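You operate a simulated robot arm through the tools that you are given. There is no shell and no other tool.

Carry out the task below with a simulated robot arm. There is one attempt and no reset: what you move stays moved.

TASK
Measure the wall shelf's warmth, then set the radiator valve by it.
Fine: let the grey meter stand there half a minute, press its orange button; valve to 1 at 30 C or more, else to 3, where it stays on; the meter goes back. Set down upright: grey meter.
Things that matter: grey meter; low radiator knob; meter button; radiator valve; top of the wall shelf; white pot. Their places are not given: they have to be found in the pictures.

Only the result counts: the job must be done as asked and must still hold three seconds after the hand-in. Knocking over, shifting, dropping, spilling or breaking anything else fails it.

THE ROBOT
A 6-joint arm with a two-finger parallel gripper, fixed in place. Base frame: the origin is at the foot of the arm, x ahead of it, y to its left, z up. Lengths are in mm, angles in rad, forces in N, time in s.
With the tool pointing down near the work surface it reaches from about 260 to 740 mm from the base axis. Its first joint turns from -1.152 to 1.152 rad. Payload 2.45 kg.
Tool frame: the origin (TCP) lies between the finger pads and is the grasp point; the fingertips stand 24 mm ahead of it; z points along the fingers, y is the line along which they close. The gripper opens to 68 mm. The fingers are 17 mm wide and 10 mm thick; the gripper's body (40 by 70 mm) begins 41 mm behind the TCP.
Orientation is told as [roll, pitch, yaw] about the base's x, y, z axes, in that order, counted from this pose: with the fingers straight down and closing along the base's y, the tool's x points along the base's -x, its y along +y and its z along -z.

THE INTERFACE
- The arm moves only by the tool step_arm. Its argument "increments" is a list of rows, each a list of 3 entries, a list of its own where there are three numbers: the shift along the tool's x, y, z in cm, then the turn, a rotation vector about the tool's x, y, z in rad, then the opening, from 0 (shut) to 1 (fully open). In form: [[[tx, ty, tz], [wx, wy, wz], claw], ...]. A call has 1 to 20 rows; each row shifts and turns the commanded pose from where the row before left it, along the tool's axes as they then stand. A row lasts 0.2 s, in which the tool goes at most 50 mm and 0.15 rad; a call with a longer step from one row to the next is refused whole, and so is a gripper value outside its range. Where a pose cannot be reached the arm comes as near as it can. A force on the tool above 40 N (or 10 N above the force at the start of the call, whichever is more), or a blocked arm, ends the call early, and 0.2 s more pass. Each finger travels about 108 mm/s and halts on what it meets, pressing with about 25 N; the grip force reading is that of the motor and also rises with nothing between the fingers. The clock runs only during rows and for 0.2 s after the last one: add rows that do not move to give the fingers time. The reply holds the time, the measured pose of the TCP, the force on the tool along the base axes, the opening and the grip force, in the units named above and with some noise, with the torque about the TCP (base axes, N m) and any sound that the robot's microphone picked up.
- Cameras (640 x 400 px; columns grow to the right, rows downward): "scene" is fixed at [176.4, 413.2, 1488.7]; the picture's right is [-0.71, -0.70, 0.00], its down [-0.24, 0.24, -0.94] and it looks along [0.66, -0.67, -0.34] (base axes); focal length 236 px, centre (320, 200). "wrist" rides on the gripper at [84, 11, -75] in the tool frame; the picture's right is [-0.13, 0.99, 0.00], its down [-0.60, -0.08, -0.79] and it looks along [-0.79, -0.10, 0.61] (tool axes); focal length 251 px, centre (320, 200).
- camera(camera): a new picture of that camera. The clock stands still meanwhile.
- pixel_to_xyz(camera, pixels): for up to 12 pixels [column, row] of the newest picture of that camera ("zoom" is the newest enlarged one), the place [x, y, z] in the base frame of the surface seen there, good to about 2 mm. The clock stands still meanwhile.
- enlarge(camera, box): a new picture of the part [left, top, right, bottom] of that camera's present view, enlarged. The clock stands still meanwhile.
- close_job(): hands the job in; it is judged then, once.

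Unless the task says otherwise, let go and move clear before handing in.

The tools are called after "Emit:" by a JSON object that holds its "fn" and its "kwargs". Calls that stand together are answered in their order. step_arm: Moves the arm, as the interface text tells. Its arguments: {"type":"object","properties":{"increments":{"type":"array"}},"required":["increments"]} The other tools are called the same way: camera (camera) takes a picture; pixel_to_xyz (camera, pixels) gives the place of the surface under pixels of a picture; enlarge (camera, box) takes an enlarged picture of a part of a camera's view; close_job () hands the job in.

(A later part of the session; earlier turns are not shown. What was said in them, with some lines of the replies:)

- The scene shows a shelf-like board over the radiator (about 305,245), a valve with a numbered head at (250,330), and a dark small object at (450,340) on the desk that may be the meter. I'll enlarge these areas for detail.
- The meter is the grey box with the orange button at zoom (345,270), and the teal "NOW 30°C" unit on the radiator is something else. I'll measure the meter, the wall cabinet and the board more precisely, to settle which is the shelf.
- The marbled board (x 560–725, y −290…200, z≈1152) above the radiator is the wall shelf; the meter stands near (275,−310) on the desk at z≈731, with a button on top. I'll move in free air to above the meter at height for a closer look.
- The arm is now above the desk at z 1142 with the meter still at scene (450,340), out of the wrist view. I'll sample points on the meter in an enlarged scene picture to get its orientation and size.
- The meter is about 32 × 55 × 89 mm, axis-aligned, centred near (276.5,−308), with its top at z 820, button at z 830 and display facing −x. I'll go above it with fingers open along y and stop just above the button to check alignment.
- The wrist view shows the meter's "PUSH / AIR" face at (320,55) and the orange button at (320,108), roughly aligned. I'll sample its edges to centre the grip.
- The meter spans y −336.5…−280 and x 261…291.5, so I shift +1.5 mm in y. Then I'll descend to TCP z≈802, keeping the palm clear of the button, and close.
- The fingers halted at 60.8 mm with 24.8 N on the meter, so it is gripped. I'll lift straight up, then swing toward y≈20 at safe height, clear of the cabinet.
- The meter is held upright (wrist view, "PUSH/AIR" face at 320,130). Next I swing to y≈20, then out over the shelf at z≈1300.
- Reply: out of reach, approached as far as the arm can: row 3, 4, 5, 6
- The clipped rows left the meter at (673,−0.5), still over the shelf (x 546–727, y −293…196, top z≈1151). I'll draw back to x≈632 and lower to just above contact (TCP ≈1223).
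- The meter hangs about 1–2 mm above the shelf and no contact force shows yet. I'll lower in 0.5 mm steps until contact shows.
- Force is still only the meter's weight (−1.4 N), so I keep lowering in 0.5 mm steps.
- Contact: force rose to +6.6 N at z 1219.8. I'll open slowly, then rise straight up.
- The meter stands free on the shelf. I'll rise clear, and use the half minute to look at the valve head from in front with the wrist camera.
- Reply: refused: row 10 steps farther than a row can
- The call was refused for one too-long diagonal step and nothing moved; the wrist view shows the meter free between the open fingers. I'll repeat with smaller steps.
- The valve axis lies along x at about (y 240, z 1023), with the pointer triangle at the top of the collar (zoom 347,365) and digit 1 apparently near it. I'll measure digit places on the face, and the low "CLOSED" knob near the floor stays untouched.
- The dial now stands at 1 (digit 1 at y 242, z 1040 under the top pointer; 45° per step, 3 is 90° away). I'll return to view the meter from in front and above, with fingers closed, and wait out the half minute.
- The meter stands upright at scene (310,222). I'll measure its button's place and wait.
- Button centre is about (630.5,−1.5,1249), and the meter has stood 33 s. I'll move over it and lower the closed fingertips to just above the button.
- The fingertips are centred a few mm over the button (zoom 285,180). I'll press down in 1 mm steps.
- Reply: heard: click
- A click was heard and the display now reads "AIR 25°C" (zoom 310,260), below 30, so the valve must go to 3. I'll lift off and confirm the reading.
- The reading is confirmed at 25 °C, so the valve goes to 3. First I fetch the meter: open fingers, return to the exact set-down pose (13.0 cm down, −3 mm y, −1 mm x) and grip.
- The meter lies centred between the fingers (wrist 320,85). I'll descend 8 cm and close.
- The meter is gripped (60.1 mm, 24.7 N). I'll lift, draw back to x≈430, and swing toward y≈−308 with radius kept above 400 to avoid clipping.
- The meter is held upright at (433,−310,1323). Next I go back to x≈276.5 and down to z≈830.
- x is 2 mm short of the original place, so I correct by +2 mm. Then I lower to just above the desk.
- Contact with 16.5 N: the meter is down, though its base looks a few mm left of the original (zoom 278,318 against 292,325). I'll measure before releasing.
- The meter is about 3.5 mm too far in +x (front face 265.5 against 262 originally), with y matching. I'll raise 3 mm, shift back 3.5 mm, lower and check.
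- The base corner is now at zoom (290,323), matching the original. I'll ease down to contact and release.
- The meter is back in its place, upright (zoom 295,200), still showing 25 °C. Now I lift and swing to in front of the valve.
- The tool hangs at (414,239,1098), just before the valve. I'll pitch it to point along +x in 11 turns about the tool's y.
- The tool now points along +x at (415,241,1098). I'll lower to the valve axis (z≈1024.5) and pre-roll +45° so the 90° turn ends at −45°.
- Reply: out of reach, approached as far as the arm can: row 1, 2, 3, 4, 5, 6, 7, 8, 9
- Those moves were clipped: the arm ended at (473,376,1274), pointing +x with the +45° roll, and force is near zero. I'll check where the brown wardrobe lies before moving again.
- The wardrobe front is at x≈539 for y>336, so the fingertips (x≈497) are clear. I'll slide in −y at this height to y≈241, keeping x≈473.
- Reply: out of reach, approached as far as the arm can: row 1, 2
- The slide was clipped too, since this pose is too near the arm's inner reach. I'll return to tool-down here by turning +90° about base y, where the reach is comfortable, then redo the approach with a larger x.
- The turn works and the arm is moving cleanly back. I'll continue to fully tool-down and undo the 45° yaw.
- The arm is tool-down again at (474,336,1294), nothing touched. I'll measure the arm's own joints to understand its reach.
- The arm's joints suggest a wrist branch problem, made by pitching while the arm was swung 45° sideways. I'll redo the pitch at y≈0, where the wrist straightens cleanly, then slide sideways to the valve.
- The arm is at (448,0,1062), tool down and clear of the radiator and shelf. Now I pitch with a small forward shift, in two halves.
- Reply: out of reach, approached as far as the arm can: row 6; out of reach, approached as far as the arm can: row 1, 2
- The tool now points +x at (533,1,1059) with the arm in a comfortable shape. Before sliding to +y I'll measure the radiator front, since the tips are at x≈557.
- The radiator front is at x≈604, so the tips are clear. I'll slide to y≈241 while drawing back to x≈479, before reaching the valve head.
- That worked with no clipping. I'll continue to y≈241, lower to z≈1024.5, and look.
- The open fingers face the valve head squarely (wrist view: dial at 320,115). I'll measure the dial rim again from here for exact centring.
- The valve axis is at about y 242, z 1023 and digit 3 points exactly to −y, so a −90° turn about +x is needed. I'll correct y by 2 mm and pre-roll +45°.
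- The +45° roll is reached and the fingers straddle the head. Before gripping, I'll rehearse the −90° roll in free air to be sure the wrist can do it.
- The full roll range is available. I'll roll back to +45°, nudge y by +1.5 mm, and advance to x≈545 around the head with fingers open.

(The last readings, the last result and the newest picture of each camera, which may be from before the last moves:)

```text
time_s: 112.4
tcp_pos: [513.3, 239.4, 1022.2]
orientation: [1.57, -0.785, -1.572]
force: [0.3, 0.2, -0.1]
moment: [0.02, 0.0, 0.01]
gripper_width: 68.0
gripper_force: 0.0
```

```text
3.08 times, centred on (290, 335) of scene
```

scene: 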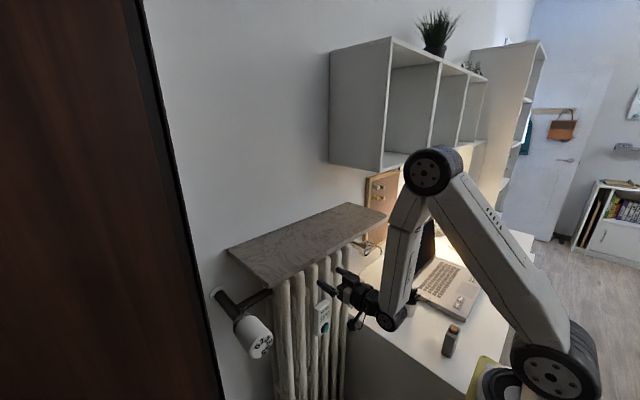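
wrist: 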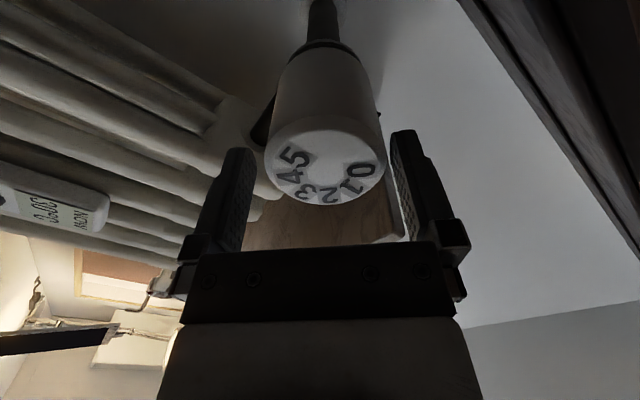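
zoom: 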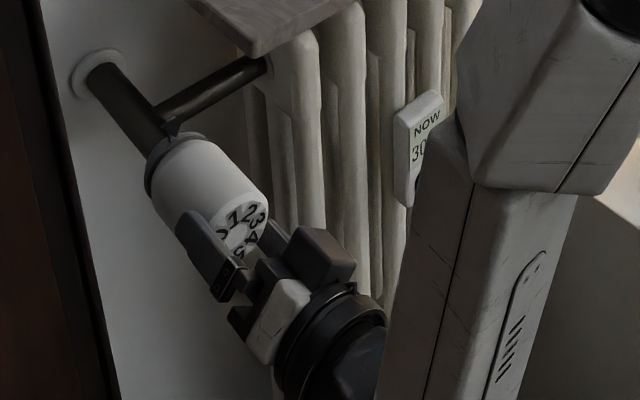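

No contact, and the head sits centred between the fingers (wrist 325,165). I'll advance 3.2 cm more and close.

Emit:
{"fn": "step_arm", "kwargs": {"increments": [[[0, 0, 1], [0, 0, 0], 1], [[0, 0, 1], [0, 0, 0], 1], [[0, 0, 1], [0, 0, 0], 1], [[0, 0, 0.2], [0, 0, 0], 1], [[0, 0, 0], [0, 0, 0], 0.95], [[0, 0, 0], [0, 0, 0], 0.85], [[0, 0, 0], [0, 0, 0], 0.75], [[0, 0, 0], [0, 0, 0], 0.6], [[0, 0, 0], [0, 0, 0], 0.5], [[0, 0, 0], [0, 0, 0], 0.5]]}}

Emit:
{"fn": "camera", "kwargs": {"camera": "wrist"}}

```text
time_s: 114.6
tcp_pos: [544.9, 241.1, 1023.2]
orientation: [1.572, -0.785, -1.571]
force: [5.1, 4.0, 4.2]
moment: [-0.02, -0.22, 0.54]
gripper_width: 58.1
gripper_force: 45.0
```

```text
taken
```

wrist: 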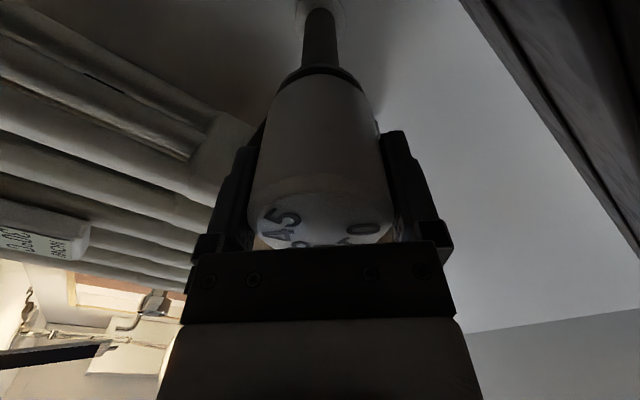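

The head is gripped at 58.1 mm with small forces. I'll turn −45° first and check.

Emit:
{"fn": "step_arm", "kwargs": {"increments": [[[0, 0, 0], [0, 0, -0.08], 0.5], [[0, 0, 0], [0, 0, -0.1], 0.5], [[0, 0, 0], [0, 0, -0.1], 0.5], [[0, 0, 0], [0, 0, -0.1], 0.5], [[0, 0, 0], [0, 0, -0.1], 0.5], [[0, 0, 0], [0, 0, -0.1], 0.5], [[0, 0, 0], [0, 0, -0.1], 0.5], [[0, 0, 0], [0, 0, -0.1054], 0.5], [[0, 0, 0], [0, 0, 0], 0.5]]}}

Emit:
{"fn": "enlarge", "kwargs": {"camera": "scene", "box": [210, 270, 370, 400]}}

Emit:
{"fn": "enlarge", "kwargs": {"camera": "wrist", "box": [230, 80, 410, 260]}}

```text
time_s: 116.6
tcp_pos: [545.6, 239.3, 1023.2]
orientation: [-1.806, -1.57, 1.804]
force: [-18.2, -10.4, 14.6]
moment: [-0.01, 0.8, 0.84]
gripper_width: 58.0
gripper_force: 44.6
```

```text
3.08 times, centred on (290, 335) of scene
```

zoom: 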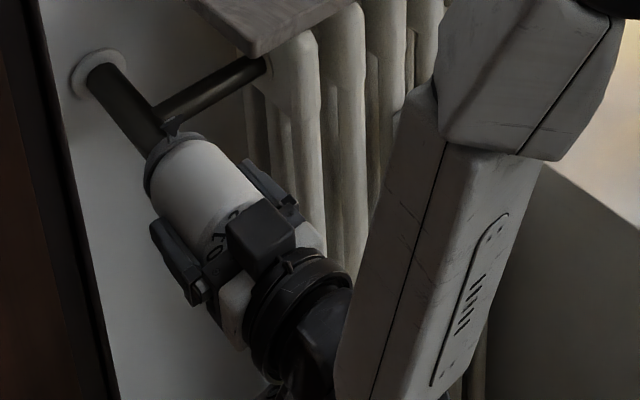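

```text
2.22 times, centred on (320, 170) of wrist
```

zoom: 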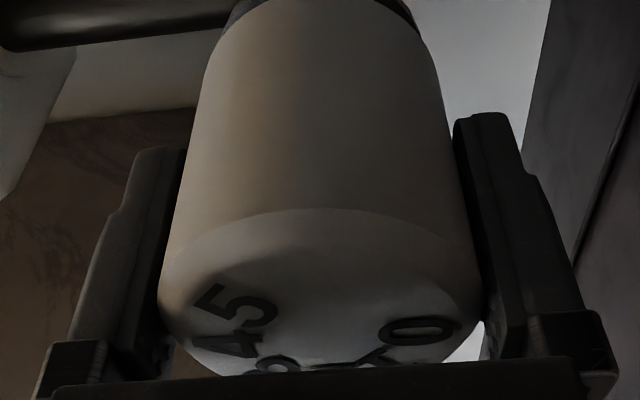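

The head turned with the gripper (digits unmoved relative to the fingers), with about 25 N of side load. I'll relieve that with a 1 mm shift, then continue the remaining −45°.

Emit:
{"fn": "step_arm", "kwargs": {"increments": [[[-0.07, -0.05, -0.07], [0, 0, 0], 0.5], [[0, 0, 0], [0, 0, 0], 0.5]]}}

```text
time_s: 117.2
tcp_pos: [546.9, 239.7, 1023.7]
orientation: [-0.505, -1.568, 0.505]
force: [-8.8, -4.5, -5.6]
moment: [0.01, -1.33, 0.87]
gripper_width: 57.6
gripper_force: 45.2
```

Emit:
{"fn": "step_arm", "kwargs": {"increments": [[[0, 0, 0], [0, 0, -0.1], 0.5], [[0, 0, 0], [0, 0, -0.1], 0.5], [[0, 0, 0], [0, 0, -0.1], 0.5], [[0, 0, 0], [0, 0, -0.1], 0.5], [[0, 0, 0], [0, 0, 0], 0.5]]}}

```text
time_s: 118.4
tcp_pos: [546.2, 240.1, 1024.1]
orientation: [-1.562, -1.168, 1.557]
force: [6.5, -10.0, -10.8]
moment: [-0.02, 0.55, 1.61]
gripper_width: 58.0
gripper_force: 44.2
```

Roll is now −0.40 rad with modest forces. I'll complete the last −0.385 rad.

Emit:
{"fn": "step_arm", "kwargs": {"increments": [[[0, 0, 0], [0, 0, -0.1], 0.5], [[0, 0, 0], [0, 0, -0.1], 0.5], [[0, 0, 0], [0, 0, -0.1], 0.5], [[0, 0, 0], [0, 0, -0.085], 0.5], [[0, 0, 0], [0, 0, 0], 0.5]]}}

Emit:
{"fn": "enlarge", "kwargs": {"camera": "scene", "box": [210, 270, 370, 400]}}

Emit:
{"fn": "enlarge", "kwargs": {"camera": "wrist", "box": [230, 80, 410, 260]}}

```text
time_s: 119.6
tcp_pos: [544.4, 239.6, 1023.6]
orientation: [-1.568, -0.784, 1.565]
force: [8.8, -7.3, -12.3]
moment: [0.03, 0.73, -0.4]
gripper_width: 57.5
gripper_force: 44.6
```

```text
3.08 times, centred on (290, 335) of scene
```

zoom: 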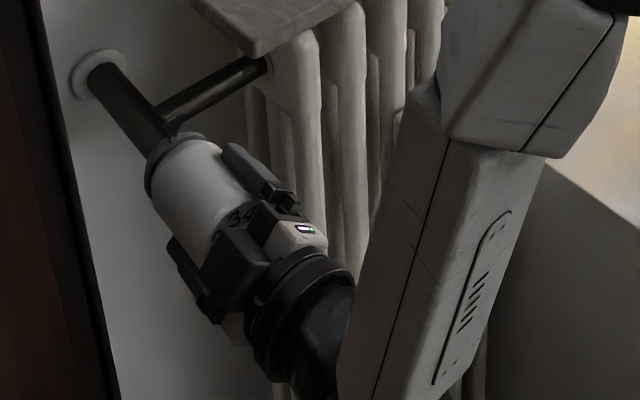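

```text
2.22 times, centred on (320, 170) of wrist
```

zoom: 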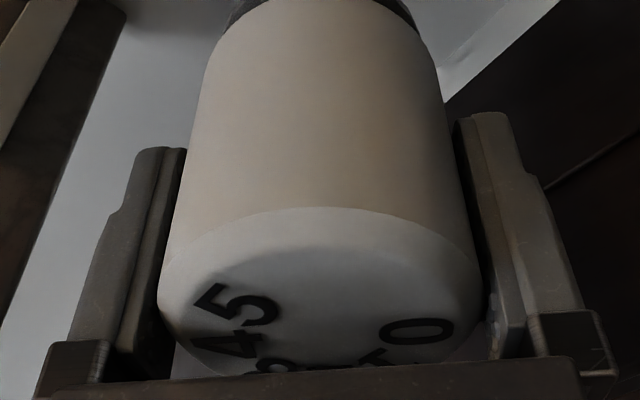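

The head has turned fully with the gripper. I'll open, retreat along −x, and check the digit under the pointer.

Emit:
{"fn": "step_arm", "kwargs": {"increments": [[[0, 0, 0], [0, 0, 0], 0.8], [[0, 0, 0], [0, 0, 0], 0.9], [[0, 0, 0], [0, 0, 0], 1], [[0, 0, 0], [0, 0, 0], 1], [[0, 0, -1], [0, 0, 0], 1], [[0, 0, -1.5], [0, 0, 0], 1], [[0, 0, -2], [0, 0, 0], 1], [[0, 0, -2], [0, 0, 0], 1], [[0, 0, 0], [0, 0, 0], 1]]}}

Emit:
{"fn": "enlarge", "kwargs": {"camera": "scene", "box": [210, 300, 310, 370]}}

Emit:
{"fn": "enlarge", "kwargs": {"camera": "wrist", "box": [230, 0, 410, 180]}}

```text
time_s: 121.6
tcp_pos: [480.4, 238.3, 1025.9]
orientation: [-1.572, -0.787, 1.568]
force: [0.0, 0.0, -0.6]
moment: [0.0, 0.0, -0.03]
gripper_width: 68.2
gripper_force: 0.1
```

```text
5.71 times, centred on (260, 335) of scene
```

zoom: 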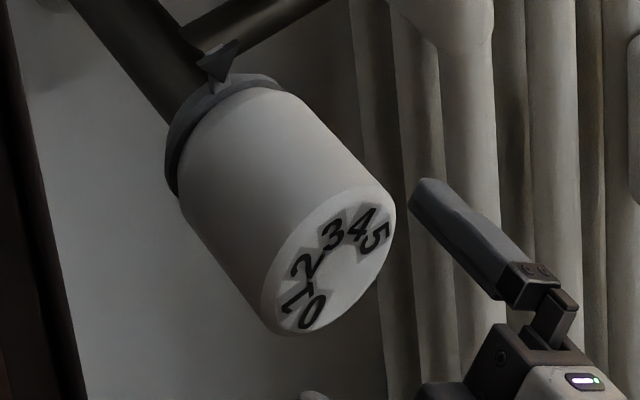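

```text
2.22 times, centred on (320, 90) of wrist
```

zoom: 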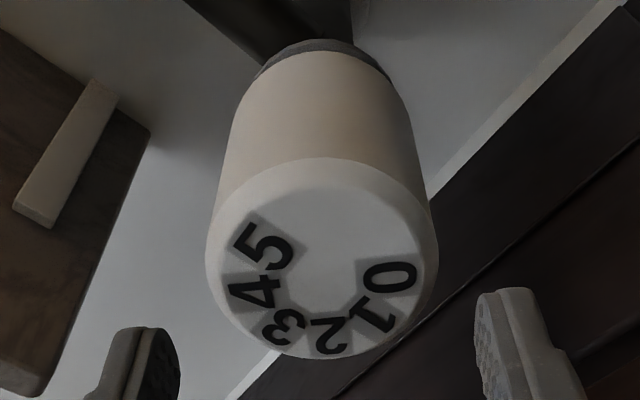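

Digit 3 now sits where 1 was (scene ≈262,341), under the top pointer. I'll verify with measured digit positions.

Emit:
{"fn": "pixel_to_xyz", "kwargs": {"camera": "zoom", "pixels": [[266, 246], [254, 292], [284, 326], [328, 334], [371, 314], [389, 275]]}}

Emit:
{"fn": "enlarge", "kwargs": {"camera": "scene", "box": [240, 320, 285, 360]}}

Emit:
{"fn": "pixel_to_xyz", "kwargs": {"camera": "zoom", "pixels": [[333, 235], [320, 200], [360, 230]]}}

```text
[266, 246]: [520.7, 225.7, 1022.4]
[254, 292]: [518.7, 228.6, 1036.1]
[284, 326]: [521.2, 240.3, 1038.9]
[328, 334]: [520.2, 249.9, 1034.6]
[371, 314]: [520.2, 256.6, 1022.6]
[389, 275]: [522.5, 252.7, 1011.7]
```

```text
10.00 times, centred on (262, 340) of scene
```

zoom: 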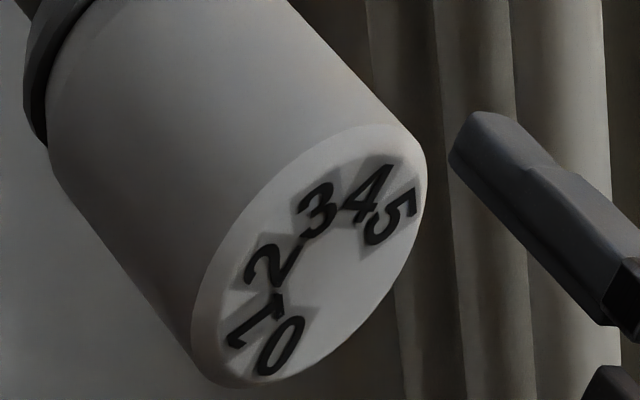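

```text
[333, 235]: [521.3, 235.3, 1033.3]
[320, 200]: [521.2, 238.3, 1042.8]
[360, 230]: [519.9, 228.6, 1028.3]
```

The digits put 3 within about 2° of the top pointer (5–1 line level at z 1022.5, 3 at y 240). I'll move the arm clear upward and check the whole scene.

Emit:
{"fn": "step_arm", "kwargs": {"increments": [[[-1, -1, 0], [0, 0, 0], 1], [[-2, -2, 0], [0, 0, 0], 1], [[-2, -2, 0], [0, 0, 0], 1], [[-1.5, -1.5, 0], [0, 0, 0], 1], [[0, 0, 0], [0, 0, 0], 1], [[0, 0, 0], [0, 0, 0], 1]]}}

Emit:
{"fn": "camera", "kwargs": {"camera": "scene"}}

Emit:
{"fn": "enlarge", "kwargs": {"camera": "scene", "box": [380, 260, 500, 380]}}

Emit:
{"fn": "enlarge", "kwargs": {"camera": "scene", "box": [210, 270, 310, 370]}}

```text
time_s: 123.0
tcp_pos: [479.5, 240.2, 1117.8]
orientation: [-1.569, -0.786, 1.567]
force: [-1.0, -0.1, -0.6]
moment: [-0.02, 0.0, 0.0]
gripper_width: 68.1
gripper_force: 0.1
```

```text
taken
```

scene: 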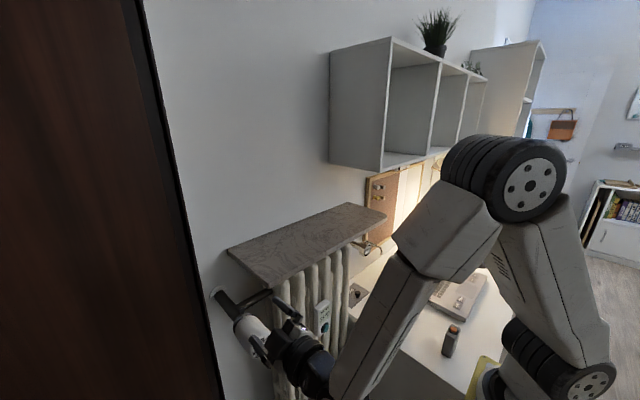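

```text
3.33 times, centred on (440, 320) of scene
```

zoom: 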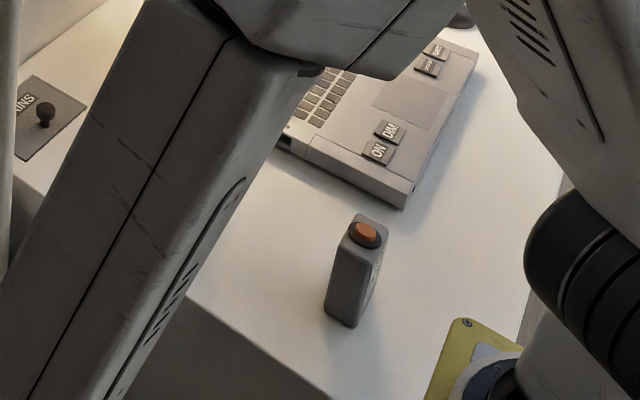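

```text
4.00 times, centred on (260, 320) of scene
```

zoom: 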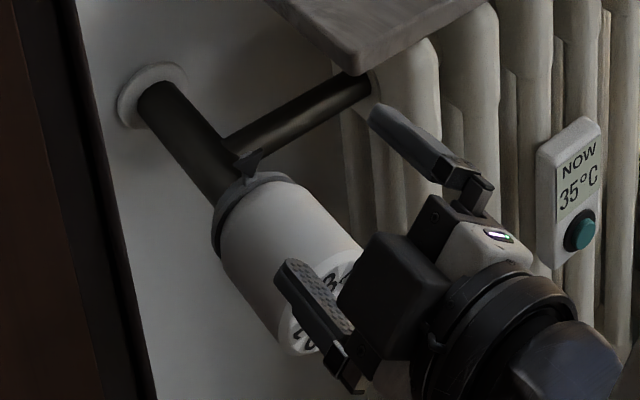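

The radiator's own display now reads 35 °C, so the valve change took effect, and the meter stands upright in place. I'll wait a few seconds to check that the setting holds.

Emit:
{"fn": "step_arm", "kwargs": {"increments": [[[-1.5, -1.5, 0], [0, 0, 0], 1], [[-1.5, -1.5, 0], [0, 0, 0], 1], [[0, 0, 0], [0, 0, 0], 1], [[0, 0, 0], [0, 0, 0], 1], [[0, 0, 0], [0, 0, 0], 1], [[0, 0, 0], [0, 0, 0], 1], [[0, 0, 0], [0, 0, 0], 1], [[0, 0, 0], [0, 0, 0], 1], [[0, 0, 0], [0, 0, 0], 1], [[0, 0, 0], [0, 0, 0], 1], [[0, 0, 0], [0, 0, 0], 1], [[0, 0, 0], [0, 0, 0], 1], [[0, 0, 0], [0, 0, 0], 1], [[0, 0, 0], [0, 0, 0], 1], [[0, 0, 0], [0, 0, 0], 1], [[0, 0, 0], [0, 0, 0], 1], [[0, 0, 0], [0, 0, 0], 1], [[0, 0, 0], [0, 0, 0], 1], [[0, 0, 0], [0, 0, 0], 1], [[0, 0, 0], [0, 0, 0], 1]]}}

Emit:
{"fn": "enlarge", "kwargs": {"camera": "scene", "box": [220, 280, 350, 380]}}

Emit:
{"fn": "enlarge", "kwargs": {"camera": "scene", "box": [380, 260, 500, 380]}}

```text
time_s: 127.2
tcp_pos: [481.6, 240.6, 1161.2]
orientation: [-1.569, -0.785, 1.568]
force: [0.1, 0.2, -0.5]
moment: [-0.03, 0.01, 0.02]
gripper_width: 68.1
gripper_force: 0.0
```

```text
4.00 times, centred on (285, 330) of scene
```

zoom: 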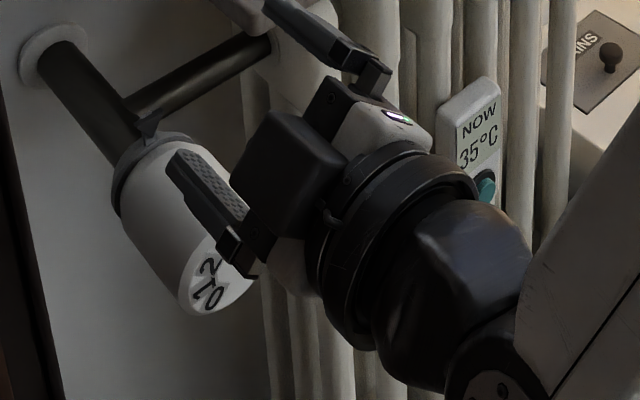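

```text
3.33 times, centred on (440, 320) of scene
```

zoom: 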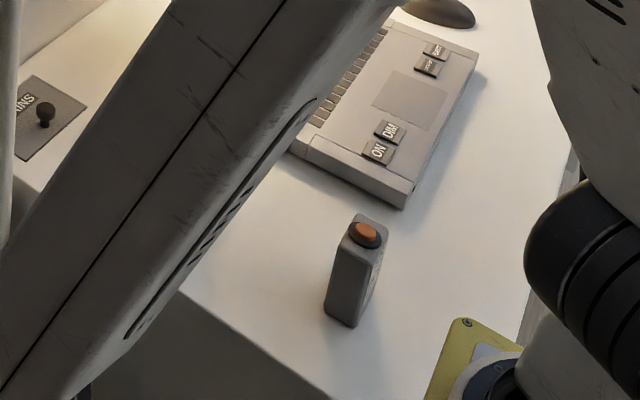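

The radiator display holds at 35 °C, the dial digits haven't moved, and the meter stands upright at its original place with the arm clear. I'll hand in the job.

Emit:
{"fn": "close_job", "kwargs": {}}

```text
The job is handed in.
```

The radiator valve is now at 3, because the meter read 25 °C on the shelf, below the 30 °C limit. I've handed the job in; the tool didn't show a verdict.

- **Shelf reading:** I took "the wall shelf" to be the marbled board above the radiator, not the white cabinets higher up. The meter stood near the middle of that board for about 37 seconds before I pressed the orange button.
- **Valve:** It was at 1, and I turned it a quarter turn so that 3 sits within about 2° of the pointer. The radiator's own display rose from 30 °C to 35 °C and was still at 35 °C about four seconds later.
- **Meter:** It is upright on the desk, within a couple of millimetres of where it started, though turned by roughly 3°.
- **Arm:** While I was lining up on the valve, some moves were out of reach and the arm swung off course towards the wardrobe. The force readings and pictures showed no contact, and I approached again another way. The arm is now clear, with the gripper open.

I left the low radiator knob, which reads "CLOSED", and the white pot alone.
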